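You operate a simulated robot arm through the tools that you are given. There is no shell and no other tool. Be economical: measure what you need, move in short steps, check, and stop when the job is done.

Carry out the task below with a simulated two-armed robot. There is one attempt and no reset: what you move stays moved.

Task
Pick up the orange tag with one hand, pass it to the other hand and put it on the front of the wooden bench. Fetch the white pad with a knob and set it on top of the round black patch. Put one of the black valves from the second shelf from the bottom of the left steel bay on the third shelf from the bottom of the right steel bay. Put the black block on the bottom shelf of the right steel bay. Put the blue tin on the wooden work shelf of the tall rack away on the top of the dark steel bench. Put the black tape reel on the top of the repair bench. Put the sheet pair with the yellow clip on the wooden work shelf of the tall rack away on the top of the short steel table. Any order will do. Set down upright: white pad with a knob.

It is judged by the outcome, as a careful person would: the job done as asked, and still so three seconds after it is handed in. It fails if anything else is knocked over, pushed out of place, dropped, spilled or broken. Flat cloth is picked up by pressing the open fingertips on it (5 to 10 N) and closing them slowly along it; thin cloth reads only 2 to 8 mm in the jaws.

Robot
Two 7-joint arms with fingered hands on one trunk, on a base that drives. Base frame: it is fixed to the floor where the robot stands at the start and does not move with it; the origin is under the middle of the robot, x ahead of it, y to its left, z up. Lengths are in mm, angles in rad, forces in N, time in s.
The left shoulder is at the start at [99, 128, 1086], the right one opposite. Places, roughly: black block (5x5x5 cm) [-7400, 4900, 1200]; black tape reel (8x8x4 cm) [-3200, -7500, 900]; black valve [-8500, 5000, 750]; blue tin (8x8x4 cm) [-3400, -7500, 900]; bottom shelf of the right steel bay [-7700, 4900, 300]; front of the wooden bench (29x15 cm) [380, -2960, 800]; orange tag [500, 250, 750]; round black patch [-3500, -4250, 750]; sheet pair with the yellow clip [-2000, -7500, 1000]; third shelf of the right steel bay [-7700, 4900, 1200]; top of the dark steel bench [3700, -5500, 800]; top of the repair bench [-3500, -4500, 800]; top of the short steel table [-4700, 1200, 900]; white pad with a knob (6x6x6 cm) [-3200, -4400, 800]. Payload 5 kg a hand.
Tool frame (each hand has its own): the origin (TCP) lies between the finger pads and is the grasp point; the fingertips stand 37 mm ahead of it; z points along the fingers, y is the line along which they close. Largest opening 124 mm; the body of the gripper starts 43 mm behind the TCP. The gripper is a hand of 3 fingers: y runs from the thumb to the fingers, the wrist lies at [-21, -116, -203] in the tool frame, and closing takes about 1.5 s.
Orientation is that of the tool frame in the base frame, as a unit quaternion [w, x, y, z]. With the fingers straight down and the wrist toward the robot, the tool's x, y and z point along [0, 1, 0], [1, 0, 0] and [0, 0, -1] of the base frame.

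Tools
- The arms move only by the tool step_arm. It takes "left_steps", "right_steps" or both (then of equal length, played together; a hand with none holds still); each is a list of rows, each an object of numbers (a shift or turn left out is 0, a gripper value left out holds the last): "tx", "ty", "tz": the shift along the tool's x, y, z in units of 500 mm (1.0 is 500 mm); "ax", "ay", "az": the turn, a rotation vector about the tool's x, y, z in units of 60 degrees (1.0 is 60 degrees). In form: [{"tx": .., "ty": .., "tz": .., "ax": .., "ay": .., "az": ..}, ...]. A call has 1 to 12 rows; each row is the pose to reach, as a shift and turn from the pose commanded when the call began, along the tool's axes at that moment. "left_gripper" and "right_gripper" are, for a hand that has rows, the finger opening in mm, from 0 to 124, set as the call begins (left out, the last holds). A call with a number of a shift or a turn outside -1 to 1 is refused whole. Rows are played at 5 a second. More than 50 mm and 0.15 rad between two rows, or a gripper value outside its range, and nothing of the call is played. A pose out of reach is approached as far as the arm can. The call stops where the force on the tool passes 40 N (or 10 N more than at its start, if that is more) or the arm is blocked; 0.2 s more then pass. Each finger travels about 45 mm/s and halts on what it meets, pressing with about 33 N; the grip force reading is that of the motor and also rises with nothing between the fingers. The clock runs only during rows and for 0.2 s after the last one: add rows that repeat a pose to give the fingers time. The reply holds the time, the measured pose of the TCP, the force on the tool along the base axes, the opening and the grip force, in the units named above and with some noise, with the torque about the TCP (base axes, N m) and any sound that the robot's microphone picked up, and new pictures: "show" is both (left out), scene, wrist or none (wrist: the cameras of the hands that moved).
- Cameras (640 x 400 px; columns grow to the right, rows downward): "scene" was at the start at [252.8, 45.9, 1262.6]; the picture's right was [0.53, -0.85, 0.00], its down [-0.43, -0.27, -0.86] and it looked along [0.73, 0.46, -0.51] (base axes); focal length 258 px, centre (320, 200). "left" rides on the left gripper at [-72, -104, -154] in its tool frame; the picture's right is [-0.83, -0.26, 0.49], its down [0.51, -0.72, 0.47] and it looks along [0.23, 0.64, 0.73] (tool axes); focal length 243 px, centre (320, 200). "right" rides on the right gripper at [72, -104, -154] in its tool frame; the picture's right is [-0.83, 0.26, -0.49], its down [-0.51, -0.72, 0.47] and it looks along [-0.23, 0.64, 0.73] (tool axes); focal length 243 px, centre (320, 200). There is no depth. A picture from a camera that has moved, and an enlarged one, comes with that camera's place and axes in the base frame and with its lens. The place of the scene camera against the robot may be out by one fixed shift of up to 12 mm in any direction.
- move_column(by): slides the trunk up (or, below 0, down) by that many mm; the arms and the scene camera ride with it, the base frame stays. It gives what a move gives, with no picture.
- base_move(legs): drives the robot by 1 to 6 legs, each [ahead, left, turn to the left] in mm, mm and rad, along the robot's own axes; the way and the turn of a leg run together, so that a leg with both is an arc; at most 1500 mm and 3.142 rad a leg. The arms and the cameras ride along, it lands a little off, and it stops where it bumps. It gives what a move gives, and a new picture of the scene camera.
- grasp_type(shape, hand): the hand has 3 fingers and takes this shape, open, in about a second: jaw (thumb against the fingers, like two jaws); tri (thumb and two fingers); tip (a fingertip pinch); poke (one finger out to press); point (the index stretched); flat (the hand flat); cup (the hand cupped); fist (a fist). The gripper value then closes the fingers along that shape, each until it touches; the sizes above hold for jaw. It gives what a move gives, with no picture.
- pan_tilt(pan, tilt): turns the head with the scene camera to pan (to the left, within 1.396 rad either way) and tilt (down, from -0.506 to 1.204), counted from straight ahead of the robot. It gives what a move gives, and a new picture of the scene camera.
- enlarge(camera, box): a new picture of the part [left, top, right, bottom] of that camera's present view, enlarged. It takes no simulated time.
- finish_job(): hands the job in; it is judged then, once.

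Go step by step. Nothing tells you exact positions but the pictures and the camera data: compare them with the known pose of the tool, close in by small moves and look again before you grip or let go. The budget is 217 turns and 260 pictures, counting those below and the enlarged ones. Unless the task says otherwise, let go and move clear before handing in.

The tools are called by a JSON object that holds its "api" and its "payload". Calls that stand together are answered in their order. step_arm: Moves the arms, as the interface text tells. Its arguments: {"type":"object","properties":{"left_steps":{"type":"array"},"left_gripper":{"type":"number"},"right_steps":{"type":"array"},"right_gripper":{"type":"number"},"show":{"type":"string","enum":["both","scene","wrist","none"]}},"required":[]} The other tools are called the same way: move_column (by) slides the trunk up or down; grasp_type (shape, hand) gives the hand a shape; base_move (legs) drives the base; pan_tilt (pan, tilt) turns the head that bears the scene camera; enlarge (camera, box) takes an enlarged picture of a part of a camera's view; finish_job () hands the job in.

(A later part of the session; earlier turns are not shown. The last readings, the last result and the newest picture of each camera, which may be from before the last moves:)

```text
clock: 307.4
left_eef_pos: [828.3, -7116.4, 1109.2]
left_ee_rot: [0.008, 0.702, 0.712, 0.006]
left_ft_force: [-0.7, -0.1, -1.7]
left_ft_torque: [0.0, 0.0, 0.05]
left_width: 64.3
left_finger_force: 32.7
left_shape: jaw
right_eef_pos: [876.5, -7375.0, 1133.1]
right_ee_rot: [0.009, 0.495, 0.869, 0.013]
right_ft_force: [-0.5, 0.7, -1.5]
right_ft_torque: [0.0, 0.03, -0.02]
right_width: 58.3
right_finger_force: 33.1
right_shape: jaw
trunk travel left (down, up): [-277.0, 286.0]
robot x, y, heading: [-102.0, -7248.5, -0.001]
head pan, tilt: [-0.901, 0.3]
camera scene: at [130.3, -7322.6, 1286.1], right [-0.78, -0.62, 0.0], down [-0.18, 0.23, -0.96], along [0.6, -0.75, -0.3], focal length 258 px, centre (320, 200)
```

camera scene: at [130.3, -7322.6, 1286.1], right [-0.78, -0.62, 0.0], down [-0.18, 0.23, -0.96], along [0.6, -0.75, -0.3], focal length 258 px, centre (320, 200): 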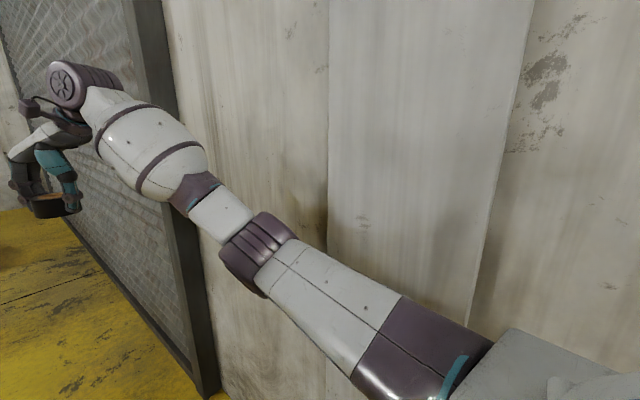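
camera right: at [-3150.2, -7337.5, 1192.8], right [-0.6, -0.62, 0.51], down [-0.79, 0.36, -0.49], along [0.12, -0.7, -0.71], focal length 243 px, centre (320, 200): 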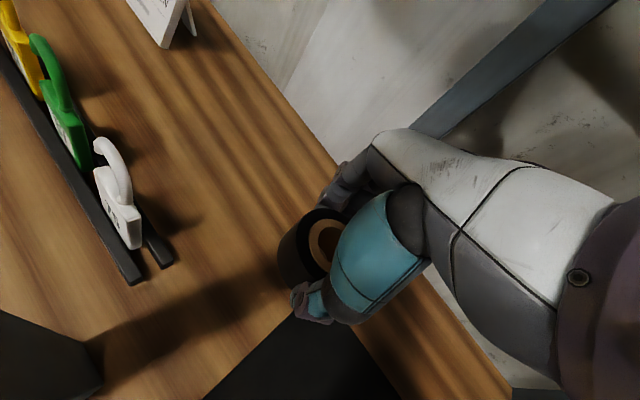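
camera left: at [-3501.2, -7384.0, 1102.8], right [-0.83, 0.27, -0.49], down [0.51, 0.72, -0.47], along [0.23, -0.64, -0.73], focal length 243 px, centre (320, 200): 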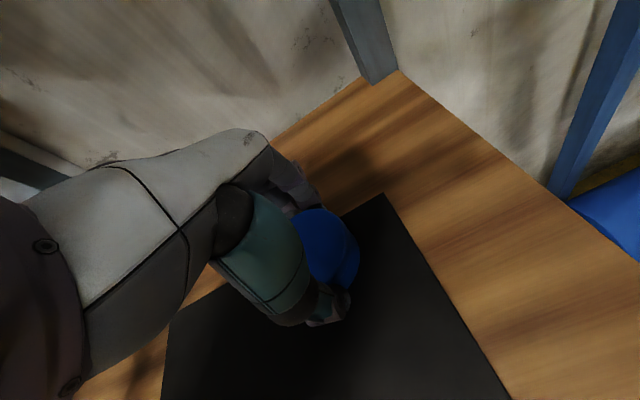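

The left elbow had room; the base corner most likely met the flag table's leg. I shift right to y≈−7320 and go forward.

{"api": "base_move", "payload": {"legs": [[0, -72, 0], [500, 0, 0], [1000, 0, 0], [600, 0, 0]]}}

{"api": "pan_tilt", "payload": {"pan": 0.5, "tilt": 0.4}}

```text
clock: 319.1
left_eef_pos: [2922.1, -7116.7, 1109.7]
left_ee_rot: [0.008, 0.693, 0.721, 0.006]
left_ft_force: [-0.2, 0.0, -1.0]
left_ft_torque: [0.03, -0.03, -0.01]
left_width: 64.0
left_finger_force: 32.8
left_shape: jaw
right_eef_pos: [2978.2, -7372.9, 1132.6]
right_ee_rot: [0.009, 0.483, 0.875, 0.013]
right_ft_force: [0.7, 0.4, -0.5]
right_ft_torque: [0.0, 0.0, 0.0]
right_width: 58.5
right_finger_force: 32.7
right_shape: jaw
trunk travel left (down, up): [-277.0, 286.0]
robot x, y, heading: [1991.4, -7276.5, 0.03]
head pan, tilt: [-0.901, 0.3]
camera scene: at [2229.0, -7342.3, 1286.2], right [-0.76, -0.65, 0.0], down [-0.19, 0.23, -0.96], along [0.62, -0.73, -0.3], focal length 258 px, centre (320, 200)
```

scene: 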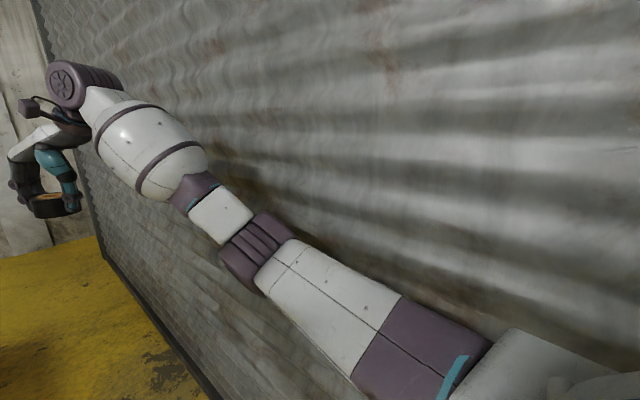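

```text
clock: 320.6
left_eef_pos: [2922.0, -7116.2, 1109.9]
left_ee_rot: [0.008, 0.693, 0.721, 0.005]
left_ft_force: [-0.1, -0.7, -0.7]
left_ft_torque: [-0.01, -0.01, 0.0]
left_width: 63.9
left_finger_force: 32.8
left_shape: jaw
right_eef_pos: [2979.2, -7370.4, 1132.6]
right_ee_rot: [0.009, 0.482, 0.876, 0.013]
right_ft_force: [0.5, -0.2, -1.6]
right_ft_torque: [0.03, 0.02, 0.02]
right_width: 58.4
right_finger_force: 32.9
right_shape: jaw
trunk travel left (down, up): [-277.0, 286.0]
robot x, y, heading: [1994.8, -7274.6, 0.037]
head pan, tilt: [0.499, 0.4]
camera scene: at [2249.1, -7224.1, 1276.8], right [0.51, -0.86, 0.0], down [-0.34, -0.2, -0.92], along [0.79, 0.47, -0.39], focal length 258 px, centre (320, 200)
```

scene: 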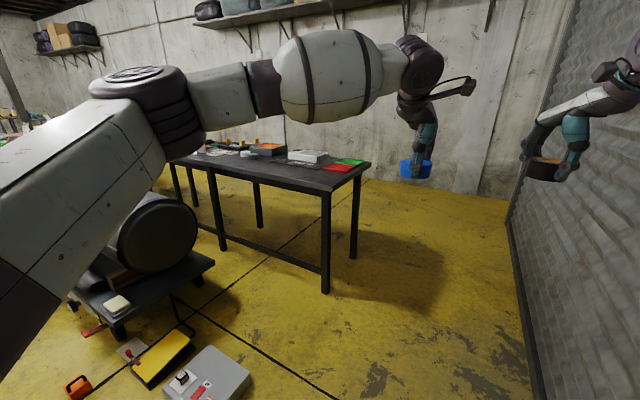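

Through. The dark bench's south end is at about x 3470…, y −6520. I drive ahead, retract the arms and turn north to face that end.

{"api": "base_move", "payload": {"legs": [[0, 0, -0.037], [1300, 0, 0]]}}

{"api": "step_arm", "payload": {"left_steps": [{"ty": -0.09}, {"ty": -0.18}, {"ty": -0.27}, {"ty": -0.36}, {"ty": -0.45}, {"ty": -0.54}, {"ty": -0.6}], "right_steps": [{"tx": 0.045, "ty": -0.08}, {"tx": 0.09, "ty": -0.16}, {"tx": 0.135, "ty": -0.24}, {"tx": 0.18, "ty": -0.32}, {"tx": 0.225, "ty": -0.4}, {"tx": 0.27, "ty": -0.48}, {"tx": 0.3, "ty": -0.52}], "show": "none"}}

{"api": "base_move", "payload": {"legs": [[0, 0, 1.571]]}}

{"api": "pan_tilt", "payload": {"pan": -0.2, "tilt": 0.5}}

```text
clock: 327.6
left_eef_pos: [4238.4, -7159.1, 1110.6]
left_ee_rot: [0.008, 0.706, 0.708, 0.006]
left_ft_force: [-0.4, 0.6, -0.6]
left_ft_torque: [-0.03, 0.0, 0.01]
left_width: 64.0
left_finger_force: 32.7
left_shape: jaw
right_eef_pos: [4286.5, -7417.4, 1133.2]
right_ee_rot: [0.009, 0.5, 0.866, 0.013]
right_ft_force: [0.3, -0.8, -1.6]
right_ft_torque: [-0.03, 0.0, -0.04]
right_width: 58.4
right_finger_force: 33.3
right_shape: jaw
trunk travel left (down, up): [-277.0, 286.0]
robot x, y, heading: [3307.2, -7284.2, -0.004]
head pan, tilt: [0.499, 0.4]
camera scene: at [3562.8, -7240.6, 1276.9], right [0.47, -0.88, 0.0], down [-0.34, -0.18, -0.92], along [0.81, 0.44, -0.39], focal length 258 px, centre (320, 200)
```

scene: 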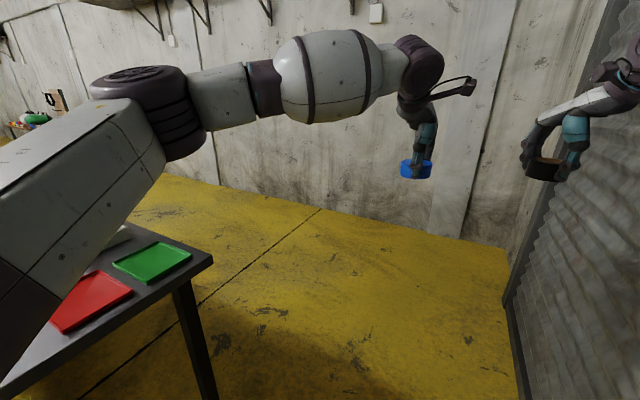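

```text
clock: 329.4
left_eef_pos: [3928.5, -7126.5, 1109.9]
left_ee_rot: [0.013, 0.696, 0.718, 0.006]
left_ft_force: [-1.0, 0.4, -0.1]
left_ft_torque: [0.05, -0.08, 0.01]
left_width: 63.9
left_finger_force: 33.1
left_shape: jaw
right_eef_pos: [3980.2, -7367.3, 1125.8]
right_ee_rot: [0.004, 0.474, 0.88, 0.015]
right_ft_force: [-1.3, -0.3, -0.5]
right_ft_torque: [0.02, -0.08, -0.04]
right_width: 58.1
right_finger_force: 32.9
right_shape: jaw
trunk travel left (down, up): [-277.0, 286.0]
robot x, y, heading: [3302.1, -7278.4, 0.024]
head pan, tilt: [0.499, 0.4]
stopped in row 7 (left hand): the arm was blocked; the commanded pose is now the measured one
```

```text
clock: 333.6
left_eef_pos: [3151.9, -6651.1, 1103.6]
left_ee_rot: [0.002, -0.024, 1.0, 0.011]
left_ft_force: [0.9, 0.6, -1.6]
left_ft_torque: [0.0, 0.0, 0.0]
left_width: 63.4
left_finger_force: 32.9
left_shape: jaw
right_eef_pos: [3397.1, -6593.0, 1119.5]
right_ee_rot: [-0.009, -0.292, 0.956, 0.012]
right_ft_force: [0.0, 0.3, -1.5]
right_ft_torque: [0.03, -0.02, 0.02]
right_width: 57.6
right_finger_force: 33.3
right_shape: jaw
trunk travel left (down, up): [-277.0, 286.0]
robot x, y, heading: [3303.9, -7276.4, 1.612]
head pan, tilt: [0.499, 0.4]
camera scene: at [3248.3, -7022.8, 1276.8], right [0.86, 0.51, 0.0], down [0.2, -0.33, -0.92], along [-0.47, 0.79, -0.39], focal length 258 px, centre (320, 200)
```

scene: 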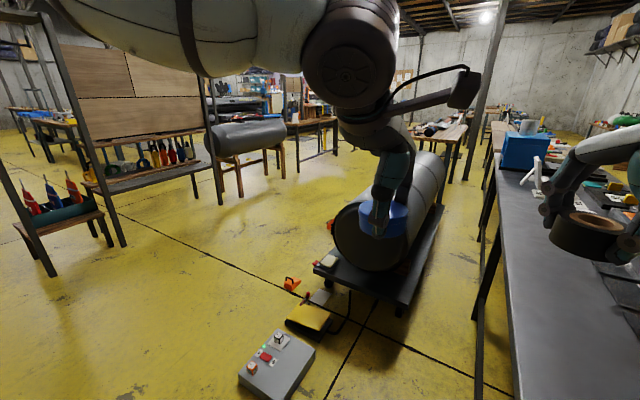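

```text
clock: 334.7
left_eef_pos: [3151.7, -6651.1, 1105.1]
left_ee_rot: [0.002, -0.025, 1.0, 0.011]
left_ft_force: [0.4, 0.5, -0.9]
left_ft_torque: [0.02, -0.02, 0.05]
left_width: 63.2
left_finger_force: 32.6
left_shape: jaw
right_eef_pos: [3396.4, -6593.7, 1119.3]
right_ee_rot: [-0.009, -0.291, 0.957, 0.011]
right_ft_force: [0.1, 0.0, -2.3]
right_ft_torque: [-0.02, -0.02, 0.01]
right_width: 57.7
right_finger_force: 33.2
right_shape: jaw
trunk travel left (down, up): [-277.0, 286.0]
robot x, y, heading: [3304.7, -7275.1, 1.616]
head pan, tilt: [-0.201, 0.499]
camera scene: at [3310.3, -7012.4, 1267.7], right [0.99, -0.16, 0.0], down [-0.08, -0.47, -0.88], along [0.14, 0.87, -0.48], focal length 258 px, centre (320, 200)
```

scene: 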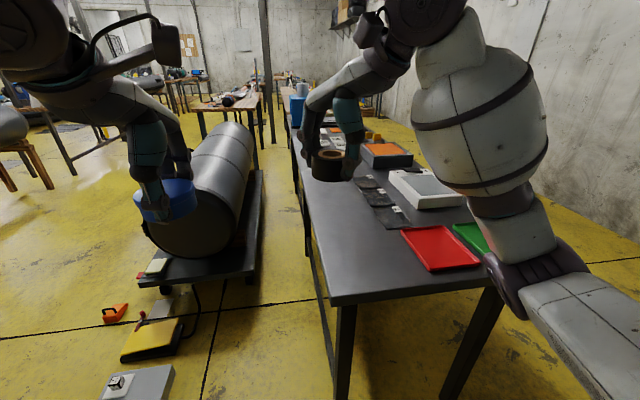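

The bench's near-left part is free. I strafe right so the left hand with the tin is over it.

{"api": "base_move", "payload": {"legs": [[0, 0, -0.043], [100, -350, 0]]}}

{"api": "step_arm", "payload": {"left_steps": [{"ty": 0.09}, {"ty": 0.17}, {"ty": 0.2}, {"ty": 0.2}], "show": "both"}}

```text
clock: 338.7
left_eef_pos: [3529.8, -6546.3, 1104.8]
left_ee_rot: [0.002, -0.001, 1.0, 0.01]
left_ft_force: [-1.1, -0.1, -2.5]
left_ft_torque: [-0.01, 0.01, -0.01]
left_width: 63.5
left_finger_force: 32.8
left_shape: jaw
right_eef_pos: [3776.1, -6499.9, 1119.2]
right_ee_rot: [-0.008, -0.27, 0.963, 0.012]
right_ft_force: [0.1, -1.3, -0.8]
right_ft_torque: [-0.01, 0.0, 0.0]
right_width: 58.1
right_finger_force: 33.2
right_shape: jaw
trunk travel left (down, up): [-277.0, 286.0]
robot x, y, heading: [3653.3, -7179.4, 1.57]
head pan, tilt: [-0.201, 0.499]
camera scene: at [3671.7, -6914.4, 1267.7], right [0.98, -0.2, 0.0], down [-0.1, -0.47, -0.88], along [0.18, 0.86, -0.48], focal length 258 px, centre (320, 200)
```

scene: 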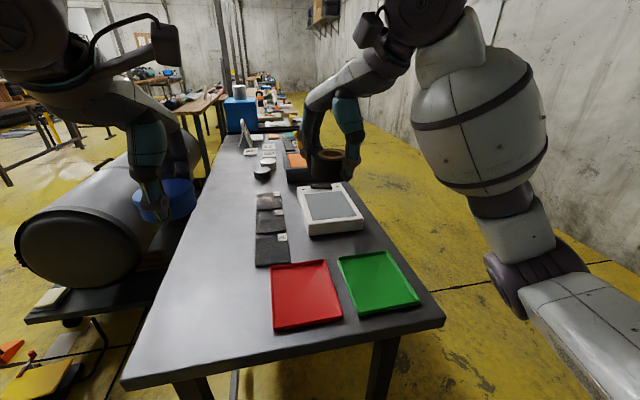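

```text
clock: 339.7
left_eef_pos: [3531.0, -6447.6, 1106.6]
left_ee_rot: [0.001, -0.001, 1.0, 0.01]
left_ft_force: [0.9, -0.3, -1.4]
left_ft_torque: [-0.03, 0.0, 0.03]
left_width: 63.2
left_finger_force: 32.8
left_shape: jaw
right_eef_pos: [3776.8, -6500.3, 1119.2]
right_ee_rot: [-0.009, -0.27, 0.963, 0.012]
right_ft_force: [-0.5, -0.4, -1.4]
right_ft_torque: [0.03, -0.03, 0.0]
right_width: 57.7
right_finger_force: 32.6
right_shape: jaw
trunk travel left (down, up): [-277.0, 286.0]
robot x, y, heading: [3654.0, -7178.9, 1.569]
head pan, tilt: [-0.201, 0.499]
camera scene: at [3671.8, -6914.4, 1267.7], right [0.98, -0.2, 0.0], down [-0.1, -0.47, -0.88], along [0.18, 0.86, -0.48], focal length 258 px, centre (320, 200)
camera left: at [3602.7, -6553.9, 1257.6], right [0.83, -0.25, -0.49], down [-0.5, -0.71, -0.49], along [-0.23, 0.66, -0.72], focal length 243 px, centre (320, 200)
```

scene: 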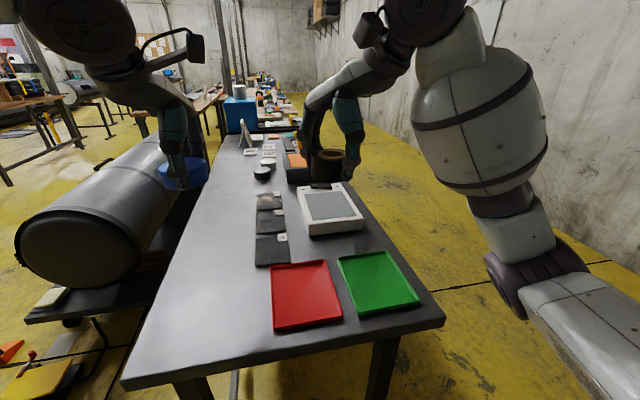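
left: 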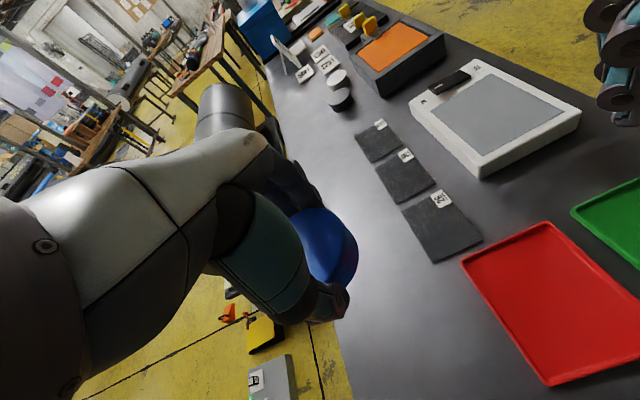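

{"api": "step_arm", "payload": {"left_steps": [{"tz": 0.09}, {"tz": 0.18}, {"tz": 0.27}, {"tz": 0.36}, {"tz": 0.44}, {"tz": 0.46}, {"tz": 0.46}], "show": "scene"}}

```text
clock: 341.3
left_eef_pos: [3530.5, -6440.9, 876.9]
left_ee_rot: [0.001, -0.002, 1.0, 0.011]
left_ft_force: [0.4, 0.6, -0.2]
left_ft_torque: [0.01, -0.04, 0.02]
left_width: 63.7
left_finger_force: 33.3
left_shape: jaw
right_eef_pos: [3778.0, -6500.2, 1119.0]
right_ee_rot: [-0.009, -0.27, 0.963, 0.012]
right_ft_force: [0.9, 0.6, -1.2]
right_ft_torque: [-0.03, 0.02, 0.0]
right_width: 57.9
right_finger_force: 32.9
right_shape: jaw
trunk travel left (down, up): [-277.0, 286.0]
robot x, y, heading: [3656.9, -7177.2, 1.564]
head pan, tilt: [-0.201, 0.499]
camera scene: at [3671.9, -6914.3, 1267.7], right [0.98, -0.2, 0.0], down [-0.1, -0.47, -0.88], along [0.18, 0.86, -0.48], focal length 258 px, centre (320, 200)
```

scene: 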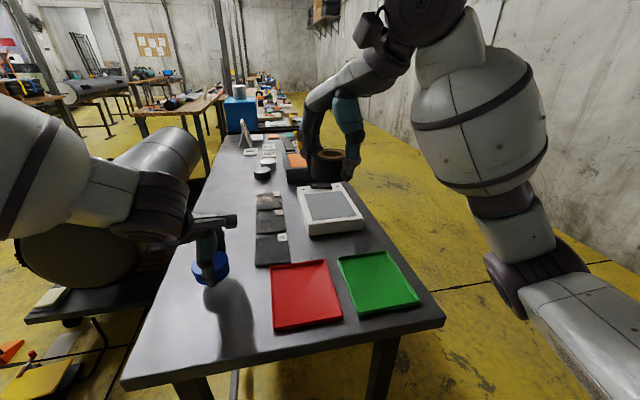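

{"api": "step_arm", "payload": {"left_steps": [{"tz": 0.01}, {"tz": 0.02}, {"tz": 0.03}, {"tz": 0.04}, {"tz": 0.046}, {"tz": 0.051}, {"tz": 0.056}, {"tz": 0.06}, {"tz": 0.06}], "show": "none"}}

```text
clock: 343.3
left_eef_pos: [3529.7, -6440.7, 847.5]
left_ee_rot: [0.002, -0.002, 1.0, 0.011]
left_ft_force: [1.0, -0.2, -1.9]
left_ft_torque: [0.0, -0.02, -0.02]
left_width: 63.5
left_finger_force: 32.4
left_shape: jaw
right_eef_pos: [3777.0, -6499.6, 1119.3]
right_ee_rot: [-0.008, -0.27, 0.963, 0.012]
right_ft_force: [-0.9, 0.5, -1.6]
right_ft_torque: [-0.01, -0.02, -0.02]
right_width: 57.9
right_finger_force: 33.3
right_shape: jaw
trunk travel left (down, up): [-277.0, 286.0]
robot x, y, heading: [3650.3, -7180.8, 1.573]
head pan, tilt: [-0.201, 0.499]
```

{"api": "step_arm", "payload": {"left_steps": [{"tz": 0.005}, {"tz": 0.01}, {"tz": 0.015}, {"tz": 0.02}, {"tz": 0.025}, {"tz": 0.03}, {"tz": 0.03}], "show": "none"}}

```text
clock: 344.6
left_eef_pos: [3529.8, -6437.9, 842.3]
left_ee_rot: [0.004, -0.002, 1.0, 0.017]
left_ft_force: [-0.5, -7.9, 25.9]
left_ft_torque: [-0.75, 0.13, 0.07]
left_width: 63.5
left_finger_force: 32.6
left_shape: jaw
right_eef_pos: [3777.1, -6501.4, 1119.5]
right_ee_rot: [-0.008, -0.271, 0.963, 0.011]
right_ft_force: [-0.9, -0.6, -0.7]
right_ft_torque: [0.0, 0.04, 0.01]
right_width: 57.8
right_finger_force: 33.1
right_shape: jaw
trunk travel left (down, up): [-277.0, 286.0]
robot x, y, heading: [3654.4, -7175.6, 1.569]
head pan, tilt: [-0.201, 0.499]
stopped in row 6 (left hand): the force on the tool passed its limit at 43 N (the readings are from after the stop); the commanded pose is now the measured one
```

{"api": "step_arm", "payload": {"left_steps": [{"tz": -0.003}, {"tz": -0.003}, {"tz": -0.003}, {"tz": -0.003}, {"tz": -0.003}], "left_gripper": 110, "show": "none"}}

{"api": "step_arm", "payload": {"left_steps": [{"tz": -0.08}, {"tz": -0.17}, {"tz": -0.26}, {"tz": -0.35}, {"tz": -0.44}, {"tz": -0.48}], "show": "scene"}}

```text
clock: 345.8
left_eef_pos: [3531.4, -6437.5, 838.2]
left_ee_rot: [0.003, -0.001, 1.0, 0.014]
left_ft_force: [-0.8, 0.0, -0.2]
left_ft_torque: [-0.01, 0.03, -0.02]
left_width: 110.0
left_finger_force: 0.1
left_shape: jaw
right_eef_pos: [3777.0, -6499.4, 1119.5]
right_ee_rot: [-0.008, -0.27, 0.963, 0.012]
right_ft_force: [0.2, 0.2, -1.5]
right_ft_torque: [-0.01, -0.02, 0.02]
right_width: 58.0
right_finger_force: 33.0
right_shape: jaw
trunk travel left (down, up): [-277.0, 286.0]
robot x, y, heading: [3655.8, -7177.0, 1.565]
head pan, tilt: [-0.201, 0.499]
```

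```text
clock: 347.2
left_eef_pos: [3526.4, -6445.8, 1077.3]
left_ee_rot: [0.003, -0.002, 1.0, 0.014]
left_ft_force: [-0.6, 0.3, -0.2]
left_ft_torque: [0.01, 0.02, -0.03]
left_width: 109.8
left_finger_force: 0.0
left_shape: jaw
right_eef_pos: [3778.3, -6499.2, 1118.2]
right_ee_rot: [-0.009, -0.271, 0.963, 0.012]
right_ft_force: [0.3, 0.8, -0.4]
right_ft_torque: [0.01, 0.0, 0.02]
right_width: 58.0
right_finger_force: 33.1
right_shape: jaw
trunk travel left (down, up): [-277.0, 286.0]
robot x, y, heading: [3651.9, -7177.5, 1.566]
head pan, tilt: [-0.201, 0.499]
camera scene: at [3671.8, -6914.5, 1267.7], right [0.98, -0.2, 0.0], down [-0.1, -0.47, -0.88], along [0.18, 0.86, -0.48], focal length 258 px, centre (320, 200)
```

scene: 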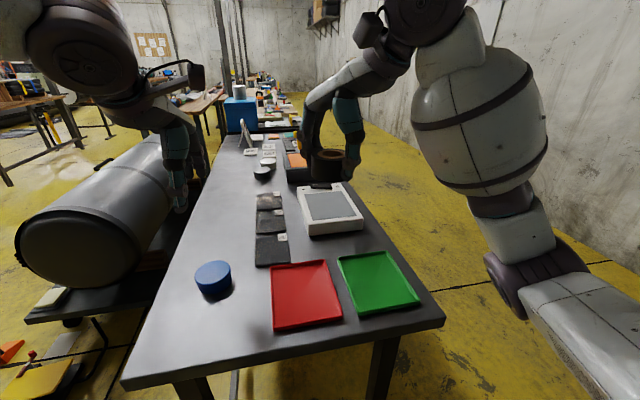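

The tin stands on the dark bench. I stretch both arms forward again, turn west and go back toward the passage in two stages.

{"api": "step_arm", "payload": {"left_steps": [{"ty": 0.08, "az": 0.1}, {"ty": 0.16, "az": 0.2, "tz": -0.02}, {"ty": 0.24, "az": 0.3, "tz": -0.04}, {"ty": 0.32, "az": 0.4, "tz": -0.06}, {"ty": 0.4, "az": 0.5, "tz": -0.06}, {"ty": 0.46, "az": 0.5, "tz": -0.06}], "right_steps": [{"tx": -0.05, "ty": 0.082}, {"tx": -0.1, "ty": 0.164}, {"tx": -0.15, "ty": 0.246}, {"tx": -0.2, "ty": 0.328}, {"tx": -0.25, "ty": 0.41}, {"tx": -0.3, "ty": 0.49}], "show": "none"}}

{"api": "base_move", "payload": {"legs": [[0, 0, 1.571], [0, 125, 0], [1500, 0, 0], [700, 0, 0]]}}

```text
clock: 348.6
left_eef_pos: [3522.8, -6221.7, 1110.7]
left_ee_rot: [0.0, 0.256, 0.967, 0.013]
left_ft_force: [-0.9, 0.7, -0.6]
left_ft_torque: [-0.04, -0.04, -0.02]
left_width: 109.6
left_finger_force: 0.0
left_shape: jaw
left hand out of reach, approached as far as the arm can: row 6
right_eef_pos: [3773.9, -6211.9, 1121.3]
right_ee_rot: [-0.009, -0.27, 0.963, 0.011]
right_ft_force: [-0.9, 0.2, -0.5]
right_ft_torque: [-0.05, -0.01, 0.03]
right_width: 57.7
right_finger_force: 32.9
right_shape: jaw
trunk travel left (down, up): [-277.0, 286.0]
robot x, y, heading: [3651.5, -7181.0, 1.567]
head pan, tilt: [-0.201, 0.499]
```

```text
clock: 353.8
left_eef_pos: [2700.3, -7369.3, 1115.1]
left_ee_rot: [-0.011, -0.495, 0.869, 0.006]
left_ft_force: [0.3, 0.2, 0.4]
left_ft_torque: [-0.01, 0.0, -0.01]
left_width: 110.0
left_finger_force: 0.0
left_shape: jaw
right_eef_pos: [2692.5, -7129.2, 1125.7]
right_ee_rot: [0.016, 0.87, -0.493, -0.001]
right_ft_force: [0.1, 0.3, -2.2]
right_ft_torque: [-0.02, -0.03, -0.02]
right_width: 57.0
right_finger_force: 32.5
right_shape: jaw
trunk travel left (down, up): [-277.0, 286.0]
robot x, y, heading: [3652.1, -7260.0, 3.125]
head pan, tilt: [-0.201, 0.499]
stopped in leg 2: the robot was blocked; the commanded pose is now the measured one
camera scene: at [3387.6, -7237.9, 1268.1], right [0.21, 0.98, 0.0], down [0.47, -0.1, -0.88], along [-0.86, 0.19, -0.48], focal length 258 px, centre (320, 200)
```

scene: 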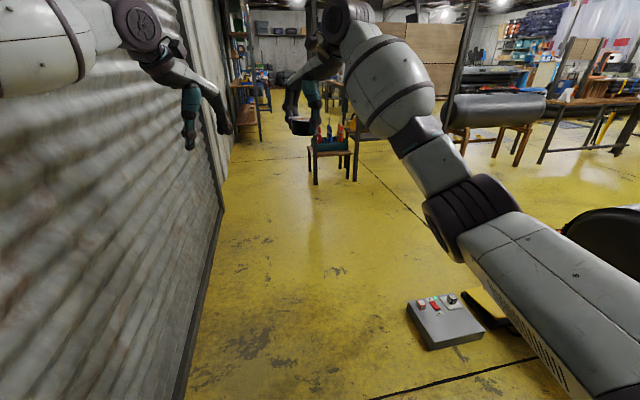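

The left elbow sticks out more than the right one did. I'll instead reverse through the passage facing east, as I came.

{"api": "base_move", "payload": {"legs": [[0, -40, 0]]}}

{"api": "base_move", "payload": {"legs": [[0, -90, 0], [0, 0, -1.56], [0, 0, -1.565], [0, -130, 0], [-1500, 0, 0], [-700, 0, 0]]}}

```text
clock: 354.9
left_eef_pos: [2698.5, -7338.2, 1111.1]
left_ee_rot: [-0.01, -0.496, 0.868, 0.008]
left_ft_force: [-0.6, 0.0, -0.1]
left_ft_torque: [0.01, 0.0, -0.01]
left_width: 109.8
left_finger_force: 0.0
left_shape: jaw
right_eef_pos: [2691.1, -7094.9, 1123.2]
right_ee_rot: [0.014, 0.87, -0.493, -0.001]
right_ft_force: [-0.1, -0.6, -0.8]
right_ft_torque: [0.01, 0.0, -0.02]
right_width: 57.2
right_finger_force: 32.8
right_shape: jaw
trunk travel left (down, up): [-277.0, 286.0]
robot x, y, heading: [3653.1, -7218.4, 3.122]
head pan, tilt: [-0.201, 0.499]
camera scene: at [3386.0, -7203.9, 1267.7], right [0.21, 0.98, 0.0], down [0.47, -0.1, -0.88], along [-0.86, 0.19, -0.48], focal length 258 px, centre (320, 200)
```

scene: 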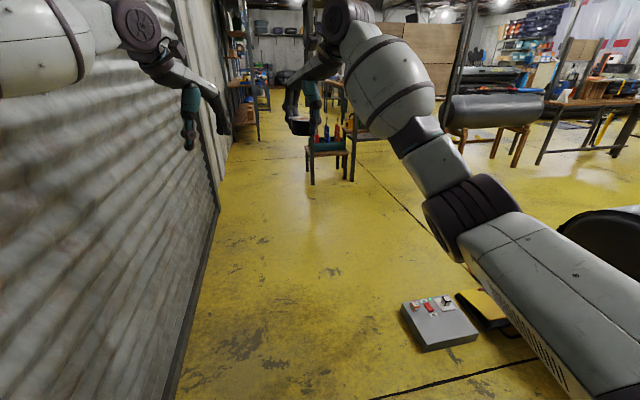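

```text
clock: 375.8
left_eef_pos: [2410.7, -7136.3, 1110.9]
left_ee_rot: [0.008, 0.866, 0.499, 0.009]
left_ft_force: [0.4, 0.3, -0.2]
left_ft_torque: [-0.01, 0.03, 0.03]
left_width: 109.8
left_finger_force: 0.0
left_shape: jaw
right_eef_pos: [2420.5, -7379.3, 1122.5]
right_ee_rot: [0.002, 0.489, 0.872, 0.013]
right_ft_force: [-0.7, -0.6, -1.9]
right_ft_torque: [0.01, 0.03, -0.05]
right_width: 56.0
right_finger_force: 32.8
right_shape: jaw
trunk travel left (down, up): [-277.0, 286.0]
robot x, y, heading: [1458.2, -7257.1, -0.011]
head pan, tilt: [-0.201, 0.499]
camera scene: at [1721.9, -7279.0, 1267.5], right [-0.21, -0.98, 0.0], down [-0.47, 0.1, -0.88], along [0.86, -0.18, -0.48], focal length 258 px, centre (320, 200)
```

scene: 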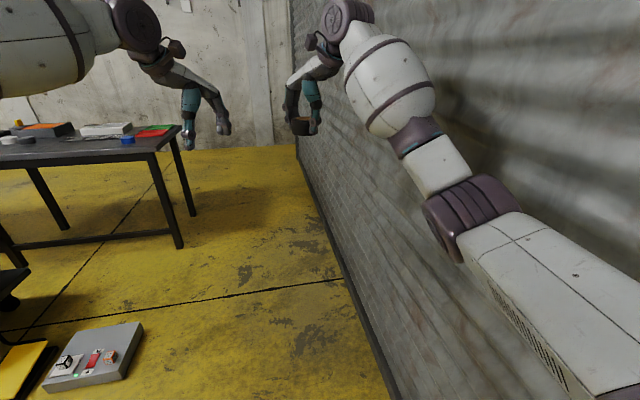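

{"api": "enlarge", "payload": {"camera": "right", "box": [240, 160, 440, 340]}}

{"api": "base_move", "payload": {"legs": [[0, -55, 0.011], [-500, 0, 0], [-700, 0, 0], [-800, 0, 0]]}}

```text
2.22 times, centred on (340, 250) of right
camera zoom: at [2292.2, -7375.0, 1275.2], right [0.65, -0.58, 0.49], down [-0.34, -0.8, -0.5], along [0.68, 0.15, -0.72], focal length 539 px, centre (276, 89)
```

zoom: 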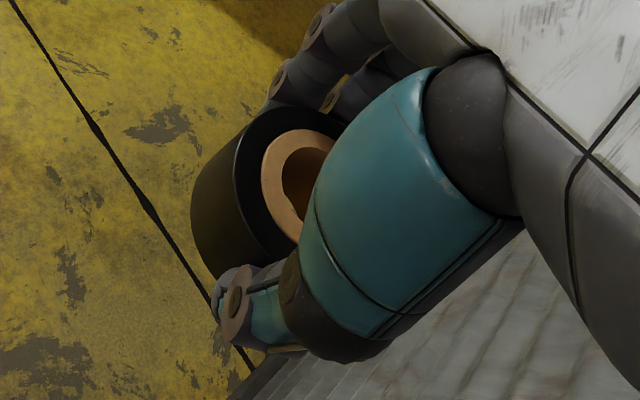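

```text
clock: 386.9
left_eef_pos: [388.9, -7187.0, 1110.7]
left_ee_rot: [0.007, 0.865, 0.502, 0.01]
left_ft_force: [-0.6, 0.2, -0.5]
left_ft_torque: [-0.01, 0.01, -0.02]
left_width: 109.7
left_finger_force: 0.1
left_shape: jaw
right_eef_pos: [399.6, -7429.7, 1122.4]
right_ee_rot: [0.002, 0.487, 0.874, 0.014]
right_ft_force: [0.3, -0.8, -1.4]
right_ft_torque: [0.02, 0.01, -0.03]
right_width: 55.9
right_finger_force: 33.3
right_shape: jaw
trunk travel left (down, up): [-277.0, 286.0]
robot x, y, heading: [-562.7, -7313.3, -0.004]
head pan, tilt: [-0.201, 0.499]
camera scene: at [-300.1, -7334.4, 1267.5], right [-0.2, -0.98, 0.0], down [-0.47, 0.1, -0.88], along [0.86, -0.17, -0.48], focal length 258 px, centre (320, 200)
```

scene: 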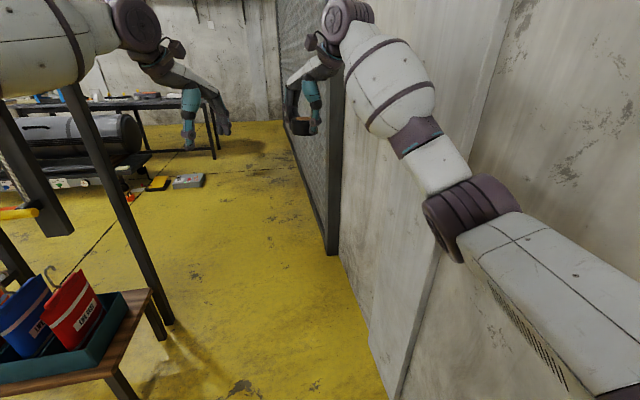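

Through the passage. The reel is still held, off-centre. I retract the arms and go to the sheets at the rack.

{"api": "step_arm", "payload": {"left_steps": [{"tx": -0.046, "ty": -0.08}, {"tx": -0.092, "ty": -0.161}, {"tx": -0.139, "ty": -0.243}, {"tx": -0.185, "ty": -0.324}, {"tx": -0.231, "ty": -0.405}, {"tx": -0.278, "ty": -0.486}], "right_steps": [{"tx": 0.049, "ty": -0.079}, {"tx": 0.098, "ty": -0.159}, {"tx": 0.148, "ty": -0.238}, {"tx": 0.197, "ty": -0.318}, {"tx": 0.246, "ty": -0.397}, {"tx": 0.295, "ty": -0.477}], "show": "none"}}

{"api": "base_move", "payload": {"legs": [[0, 815, 0], [0, 0, -1.567], [0, -1400, 0]]}}

{"api": "pan_tilt", "payload": {"pan": 0.0, "tilt": 0.5}}

```text
clock: 388.5
left_eef_pos: [94.3, -7135.0, 1108.6]
left_ee_rot: [0.014, 0.854, 0.519, 0.011]
left_ft_force: [-0.4, -0.6, 0.8]
left_ft_torque: [-0.01, -0.08, 0.02]
left_width: 110.1
left_finger_force: 0.1
left_shape: jaw
right_eef_pos: [109.8, -7362.1, 1120.6]
right_ee_rot: [0.001, 0.456, 0.89, 0.016]
right_ft_force: [-0.8, -0.8, -0.2]
right_ft_torque: [0.0, -0.05, 0.01]
right_width: 56.0
right_finger_force: 32.7
right_shape: jaw
trunk travel left (down, up): [-277.0, 286.0]
robot x, y, heading: [-568.0, -7297.9, 0.04]
head pan, tilt: [-0.201, 0.499]
stopped in row 6 (left hand): the arm was blocked; the commanded pose is now the measured one
```

```text
clock: 410.1
left_eef_pos: [-1733.4, -7195.9, 1106.2]
left_ee_rot: [0.014, 0.972, -0.234, 0.001]
left_ft_force: [0.4, -0.6, 0.8]
left_ft_torque: [-0.02, -0.01, -0.03]
left_width: 109.5
left_finger_force: 0.0
left_shape: jaw
right_eef_pos: [-1958.7, -7209.2, 1114.4]
right_ee_rot: [0.01, 0.949, 0.315, 0.015]
right_ft_force: [16.9, 3.8, 0.2]
right_ft_torque: [-0.19, 0.5, 1.15]
right_width: 56.9
right_finger_force: 32.3
right_shape: jaw
trunk travel left (down, up): [-277.0, 286.0]
robot x, y, heading: [-1895.5, -6527.4, -1.521]
head pan, tilt: [-0.201, 0.499]
stopped in leg 3: the force on the tool passed its limit at 44 N (the readings are from after the stop); the commanded pose is now the measured one
camera scene: at [-1900.0, -6797.7, 1267.9], right [-0.99, 0.15, 0.0], down [0.07, 0.47, -0.88], along [-0.13, -0.87, -0.48], focal length 258 px, centre (320, 200)
```

scene: 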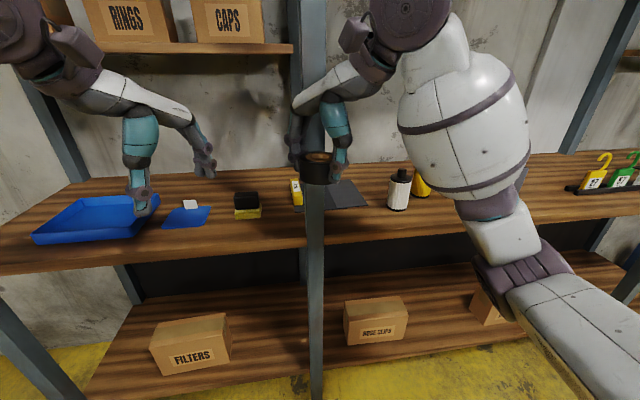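

```text
clock: 410.8
left_eef_pos: [-1732.8, -7194.6, 1104.6]
left_ee_rot: [0.014, 0.972, -0.235, 0.0]
left_ft_force: [-0.4, -0.8, 0.2]
left_ft_torque: [0.0, -0.02, -0.02]
left_width: 109.7
left_finger_force: 0.1
left_shape: jaw
right_eef_pos: [-1959.3, -7210.4, 1115.3]
right_ee_rot: [0.01, 0.949, 0.313, 0.015]
right_ft_force: [20.9, 5.9, -1.5]
right_ft_torque: [-0.2, 0.66, 1.41]
right_width: 56.8
right_finger_force: 32.5
right_shape: jaw
trunk travel left (down, up): [-277.0, 286.0]
robot x, y, heading: [-1893.2, -6531.0, -1.526]
head pan, tilt: [0.0, 0.499]
camera scene: at [-1880.3, -6798.4, 1267.9], right [-1.0, -0.05, 0.0], down [-0.02, 0.48, -0.88], along [0.04, -0.88, -0.48], focal length 258 px, centre (320, 200)
```

scene: 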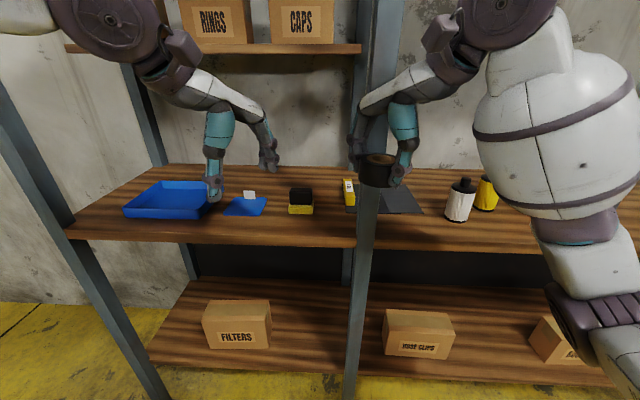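

{"api": "base_move", "payload": {"legs": [[-150, 40, 0]]}}

{"api": "enlarge", "payload": {"camera": "scene", "box": [310, 140, 450, 240]}}

```text
clock: 412.2
left_eef_pos: [-1701.5, -7044.4, 1104.4]
left_ee_rot: [0.012, 0.972, -0.234, 0.002]
left_ft_force: [0.2, -0.2, 0.7]
left_ft_torque: [-0.01, 0.04, 0.0]
left_width: 109.7
left_finger_force: 0.0
left_shape: jaw
right_eef_pos: [-1929.6, -7060.9, 1113.9]
right_ee_rot: [0.009, 0.95, 0.313, 0.016]
right_ft_force: [0.1, -0.3, -0.2]
right_ft_torque: [0.0, 0.0, -0.01]
right_width: 56.4
right_finger_force: 33.7
right_shape: jaw
trunk travel left (down, up): [-277.0, 286.0]
robot x, y, heading: [-1863.4, -6379.0, -1.522]
head pan, tilt: [0.0, 0.499]
camera scene: at [-1850.9, -6649.1, 1267.3], right [-1.0, -0.05, 0.0], down [-0.02, 0.48, -0.88], along [0.04, -0.88, -0.48], focal length 258 px, centre (320, 200)
```

scene: 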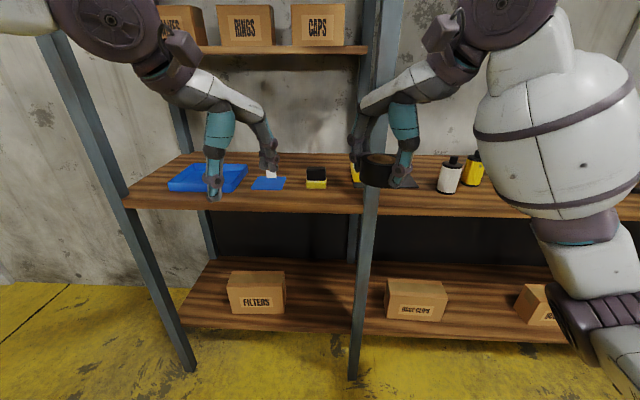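

```text
4.00 times, centred on (380, 190) of scene
camera zoom: at [-1850.9, -6649.1, 1267.3], right [-1.0, -0.05, 0.0], down [-0.02, 0.48, -0.88], along [0.04, -0.88, -0.48], focal length 1031 px, centre (80, 240)
```

zoom: 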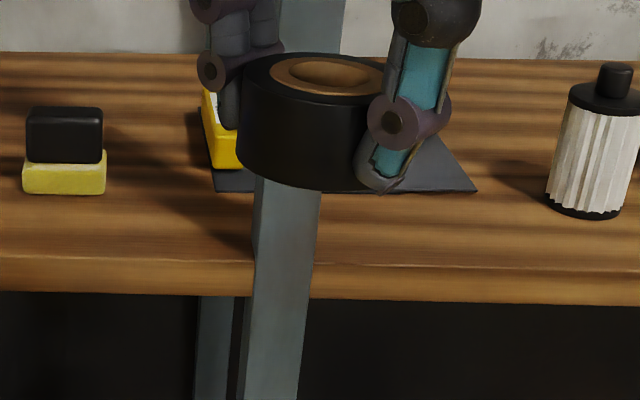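

{"api": "base_move", "payload": {"legs": [[0, 0, -0.049], [0, -172, 0], [310, 0, 0]]}}

{"api": "step_arm", "payload": {"left_steps": [{"tz": 0.0}], "show": "wrist"}}

```text
clock: 415.9
left_eef_pos: [-1907.9, -7225.3, 1106.3]
left_ee_rot: [0.012, 0.966, -0.259, 0.0]
left_ft_force: [4.8, 23.0, 5.5]
left_ft_torque: [-0.09, 0.38, -0.42]
left_width: 109.2
left_finger_force: 0.1
left_shape: jaw
right_eef_pos: [-2134.4, -7234.5, 1116.8]
right_ee_rot: [0.011, 0.957, 0.29, 0.015]
right_ft_force: [0.0, 0.8, -0.1]
right_ft_torque: [0.01, 0.03, -0.01]
right_width: 56.2
right_finger_force: 32.4
right_shape: jaw
trunk travel left (down, up): [-277.0, 286.0]
robot x, y, heading: [-2038.6, -6554.8, -1.572]
head pan, tilt: [0.0, 0.499]
stopped in leg 3: the force on the tool passed its limit at 86 N (the readings are from after the stop); the commanded pose is now the measured one
camera scene: at [-2035.0, -6826.3, 1268.5], right [-1.0, 0.0, 0.0], down [0.0, 0.48, -0.88], along [0.0, -0.88, -0.48], focal length 258 px, centre (320, 200)
```

scene: 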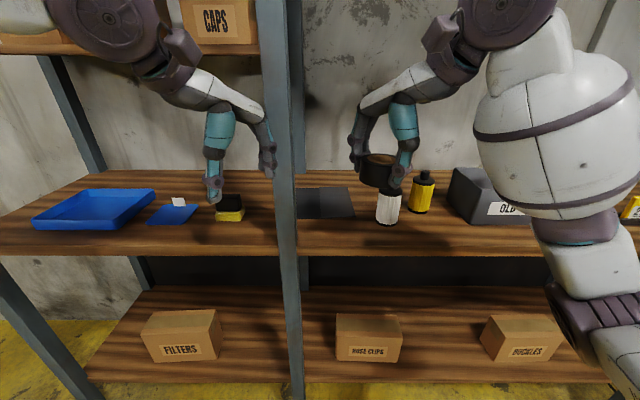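

```text
clock: 416.3
left_eef_pos: [-1907.8, -7226.2, 1107.5]
left_ee_rot: [0.013, 0.966, -0.259, 0.001]
left_ft_force: [8.8, 28.3, 4.6]
left_ft_torque: [-0.18, 0.45, -0.35]
left_width: 109.0
left_finger_force: 0.1
left_shape: jaw
right_eef_pos: [-2135.1, -7234.5, 1116.2]
right_ee_rot: [0.012, 0.957, 0.289, 0.014]
right_ft_force: [-1.6, -0.3, -0.6]
right_ft_torque: [-0.01, -0.03, 0.04]
right_width: 56.0
right_finger_force: 32.8
right_shape: jaw
trunk travel left (down, up): [-277.0, 286.0]
robot x, y, heading: [-2032.3, -6561.8, -1.571]
head pan, tilt: [0.0, 0.499]
camera left: at [-1917.7, -7094.7, 1257.4], right [-0.59, 0.63, -0.51], down [0.8, 0.36, -0.48], along [-0.12, -0.69, -0.71], focal length 243 px, centre (320, 200)
```

left: 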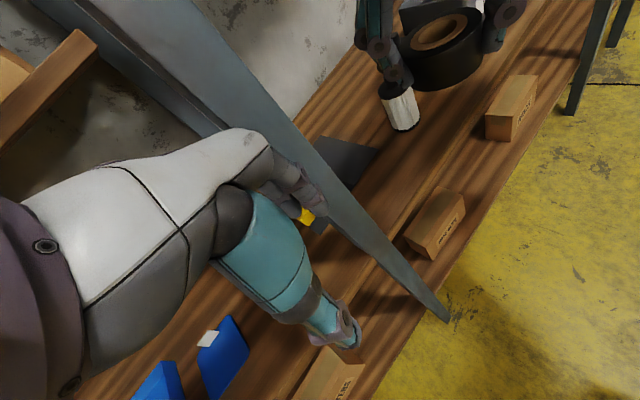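

The left finger touched the post, which stands at x≈−1967. I back off, shift left, and go in beside it.

{"api": "base_move", "payload": {"legs": [[-80, 10, 0], [0, 75, 0], [215, 0, 0]]}}

{"api": "step_arm", "payload": {"left_steps": [{"az": 0.14}, {"az": 0.28}, {"az": 0.42}, {"az": 0.56}, {"az": 0.7}, {"az": 0.84}, {"az": 0.97}, {"az": 0.97}], "show": "wrist"}}

```text
clock: 419.5
left_eef_pos: [-1825.8, -7358.5, 1105.3]
left_ee_rot: [0.012, 0.966, -0.26, 0.001]
left_ft_force: [-0.5, 0.8, 1.2]
left_ft_torque: [-0.02, -0.02, 0.02]
left_width: 110.0
left_finger_force: 0.1
left_shape: jaw
right_eef_pos: [-2052.1, -7365.9, 1115.0]
right_ee_rot: [0.01, 0.957, 0.289, 0.016]
right_ft_force: [0.9, -0.5, -1.8]
right_ft_torque: [0.03, 0.04, -0.01]
right_width: 55.8
right_finger_force: 32.5
right_shape: jaw
trunk travel left (down, up): [-277.0, 286.0]
robot x, y, heading: [-1949.4, -6688.7, -1.573]
head pan, tilt: [0.0, 0.499]
camera scene: at [-1952.5, -6959.2, 1267.9], right [-1.0, 0.0, 0.0], down [0.0, 0.48, -0.88], along [0.0, -0.88, -0.48], focal length 258 px, centre (320, 200)
```

scene: 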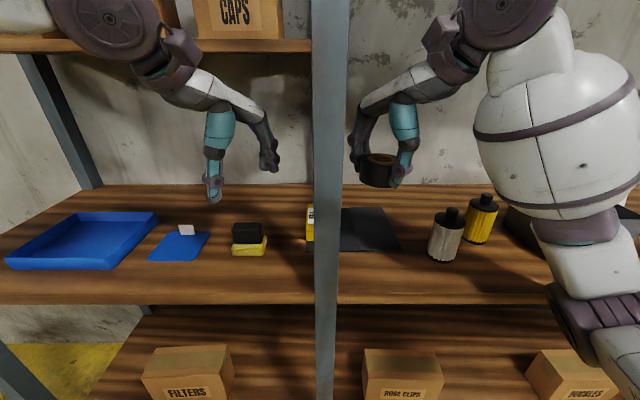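

```text
clock: 421.3
left_eef_pos: [-1825.0, -7358.7, 1106.5]
left_ee_rot: [0.009, 0.717, -0.697, 0.007]
left_ft_force: [0.4, -0.9, -0.1]
left_ft_torque: [0.0, 0.01, -0.02]
left_width: 109.9
left_finger_force: 0.1
left_shape: jaw
right_eef_pos: [-2052.8, -7367.7, 1114.0]
right_ee_rot: [0.009, 0.957, 0.289, 0.016]
right_ft_force: [0.7, 1.1, -1.5]
right_ft_torque: [0.0, -0.01, 0.01]
right_width: 56.4
right_finger_force: 32.7
right_shape: jaw
trunk travel left (down, up): [-277.0, 286.0]
robot x, y, heading: [-1951.8, -6690.9, -1.573]
head pan, tilt: [0.0, 0.499]
camera left: at [-1722.3, -7280.0, 1257.3], right [0.24, 0.83, -0.51], down [0.73, -0.5, -0.46], along [-0.64, -0.27, -0.72], focal length 243 px, centre (320, 200)
```

left: 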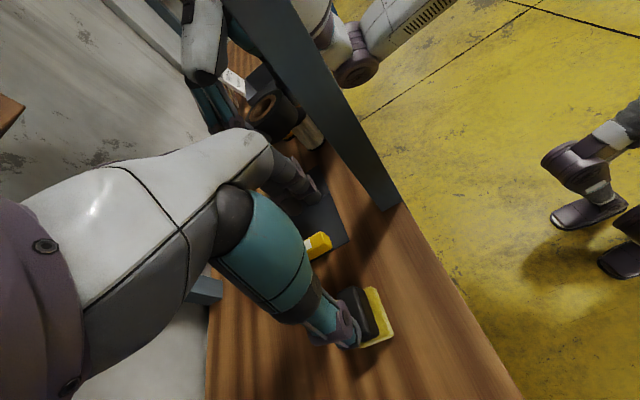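

Clip found: about x −1935, y −7432…−7550, lying along the sheets' left edge. I move the left hand (now closing across the clip) above it.

{"api": "step_arm", "payload": {"left_steps": [{"tx": 0.08}, {"tx": 0.16}, {"tx": 0.235}, {"tx": 0.235, "ty": 0.06, "tz": 0.06}, {"tx": 0.235, "ty": 0.12, "tz": 0.12}, {"tx": 0.235, "ty": 0.17, "tz": 0.19}, {"tx": 0.235, "ty": 0.21, "tz": 0.25}, {"tx": 0.235, "ty": 0.21, "tz": 0.25}], "left_gripper": 80, "show": "wrist"}}

```text
clock: 422.7
left_eef_pos: [-1839.7, -7441.3, 1084.5]
left_ee_rot: [0.042, 0.736, -0.675, 0.023]
left_ft_force: [-0.5, 0.3, -0.2]
left_ft_torque: [0.02, 0.0, 0.02]
left_width: 80.2
left_finger_force: 0.0
left_shape: jaw
right_eef_pos: [-2002.0, -7336.7, 1133.6]
right_ee_rot: [0.022, 0.947, 0.32, 0.01]
right_ft_force: [-0.4, 1.7, 0.1]
right_ft_torque: [-0.09, 0.02, -0.02]
right_width: 56.3
right_finger_force: 33.1
right_shape: jaw
trunk travel left (down, up): [-277.0, 286.0]
robot x, y, heading: [-1950.0, -6688.2, -1.515]
head pan, tilt: [0.0, 0.499]
stopped in row 6 (left hand): the force on the tool passed its limit at 44 N (the readings are from after the stop); the commanded pose is now the measured one
camera left: at [-1739.4, -7345.7, 1228.2], right [0.18, 0.8, -0.57], down [0.75, -0.48, -0.45], along [-0.63, -0.35, -0.69], focal length 243 px, centre (320, 200)
```

left: 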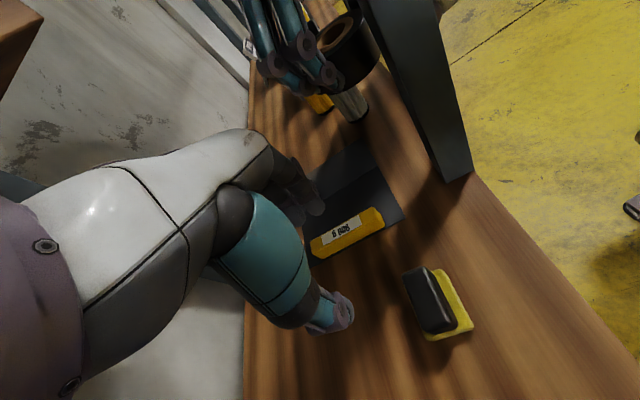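

{"api": "step_arm", "payload": {"left_steps": [{"tz": 0.07, "ay": -0.03}, {"tz": 0.14, "ay": -0.06}, {"tz": 0.2, "ay": -0.089}, {"tz": 0.2, "tx": 0.02, "ty": 0.07, "ay": -0.089}, {"tz": 0.2, "tx": 0.035, "ty": 0.14, "ay": -0.089}, {"tz": 0.2, "tx": 0.048, "ty": 0.203, "ay": -0.089}, {"tz": 0.2, "tx": 0.048, "ty": 0.203, "ay": -0.089}], "show": "both"}}

```text
clock: 424.3
left_eef_pos: [-1885.6, -7493.7, 961.0]
left_ee_rot: [-0.004, 0.736, -0.677, -0.019]
left_ft_force: [0.1, -0.5, -0.5]
left_ft_torque: [-0.04, -0.02, 0.01]
left_width: 79.9
left_finger_force: 0.0
left_shape: jaw
left hand out of reach, approached as far as the arm can: row 5, 6, 7
right_eef_pos: [-2016.5, -7365.4, 1117.0]
right_ee_rot: [0.012, 0.949, 0.314, 0.016]
right_ft_force: [-0.1, 0.7, -1.5]
right_ft_torque: [-0.01, -0.02, -0.02]
right_width: 56.1
right_finger_force: 33.1
right_shape: jaw
trunk travel left (down, up): [-277.0, 286.0]
robot x, y, heading: [-1945.4, -6686.6, -1.523]
head pan, tilt: [0.0, 0.499]
camera scene: at [-1938.7, -6952.0, 1269.1], right [-1.0, -0.05, 0.0], down [-0.02, 0.47, -0.88], along [0.05, -0.88, -0.47], focal length 258 px, centre (320, 200)
camera left: at [-1784.8, -7416.6, 1115.1], right [0.18, 0.86, -0.47], down [0.75, -0.43, -0.5], along [-0.64, -0.26, -0.73], focal length 243 px, centre (320, 200)
```

scene: 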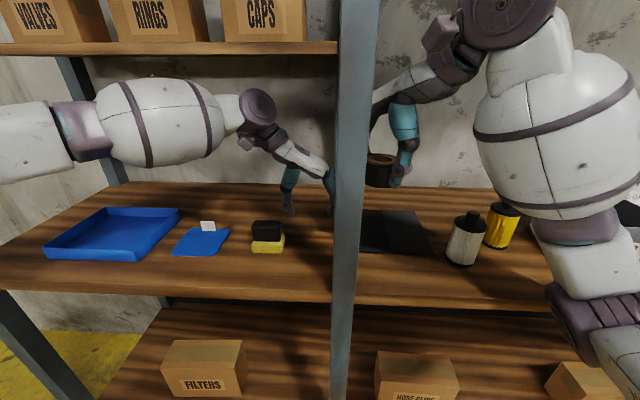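
left: 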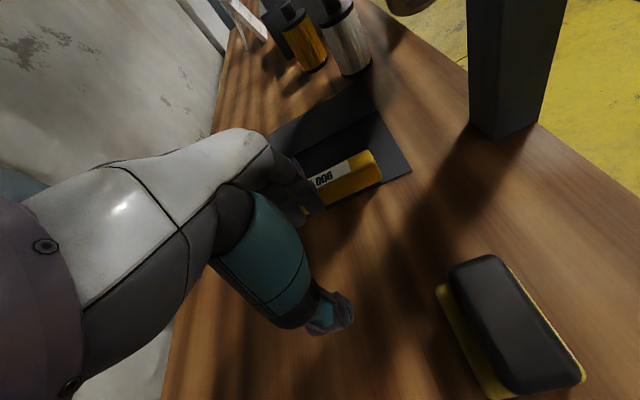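

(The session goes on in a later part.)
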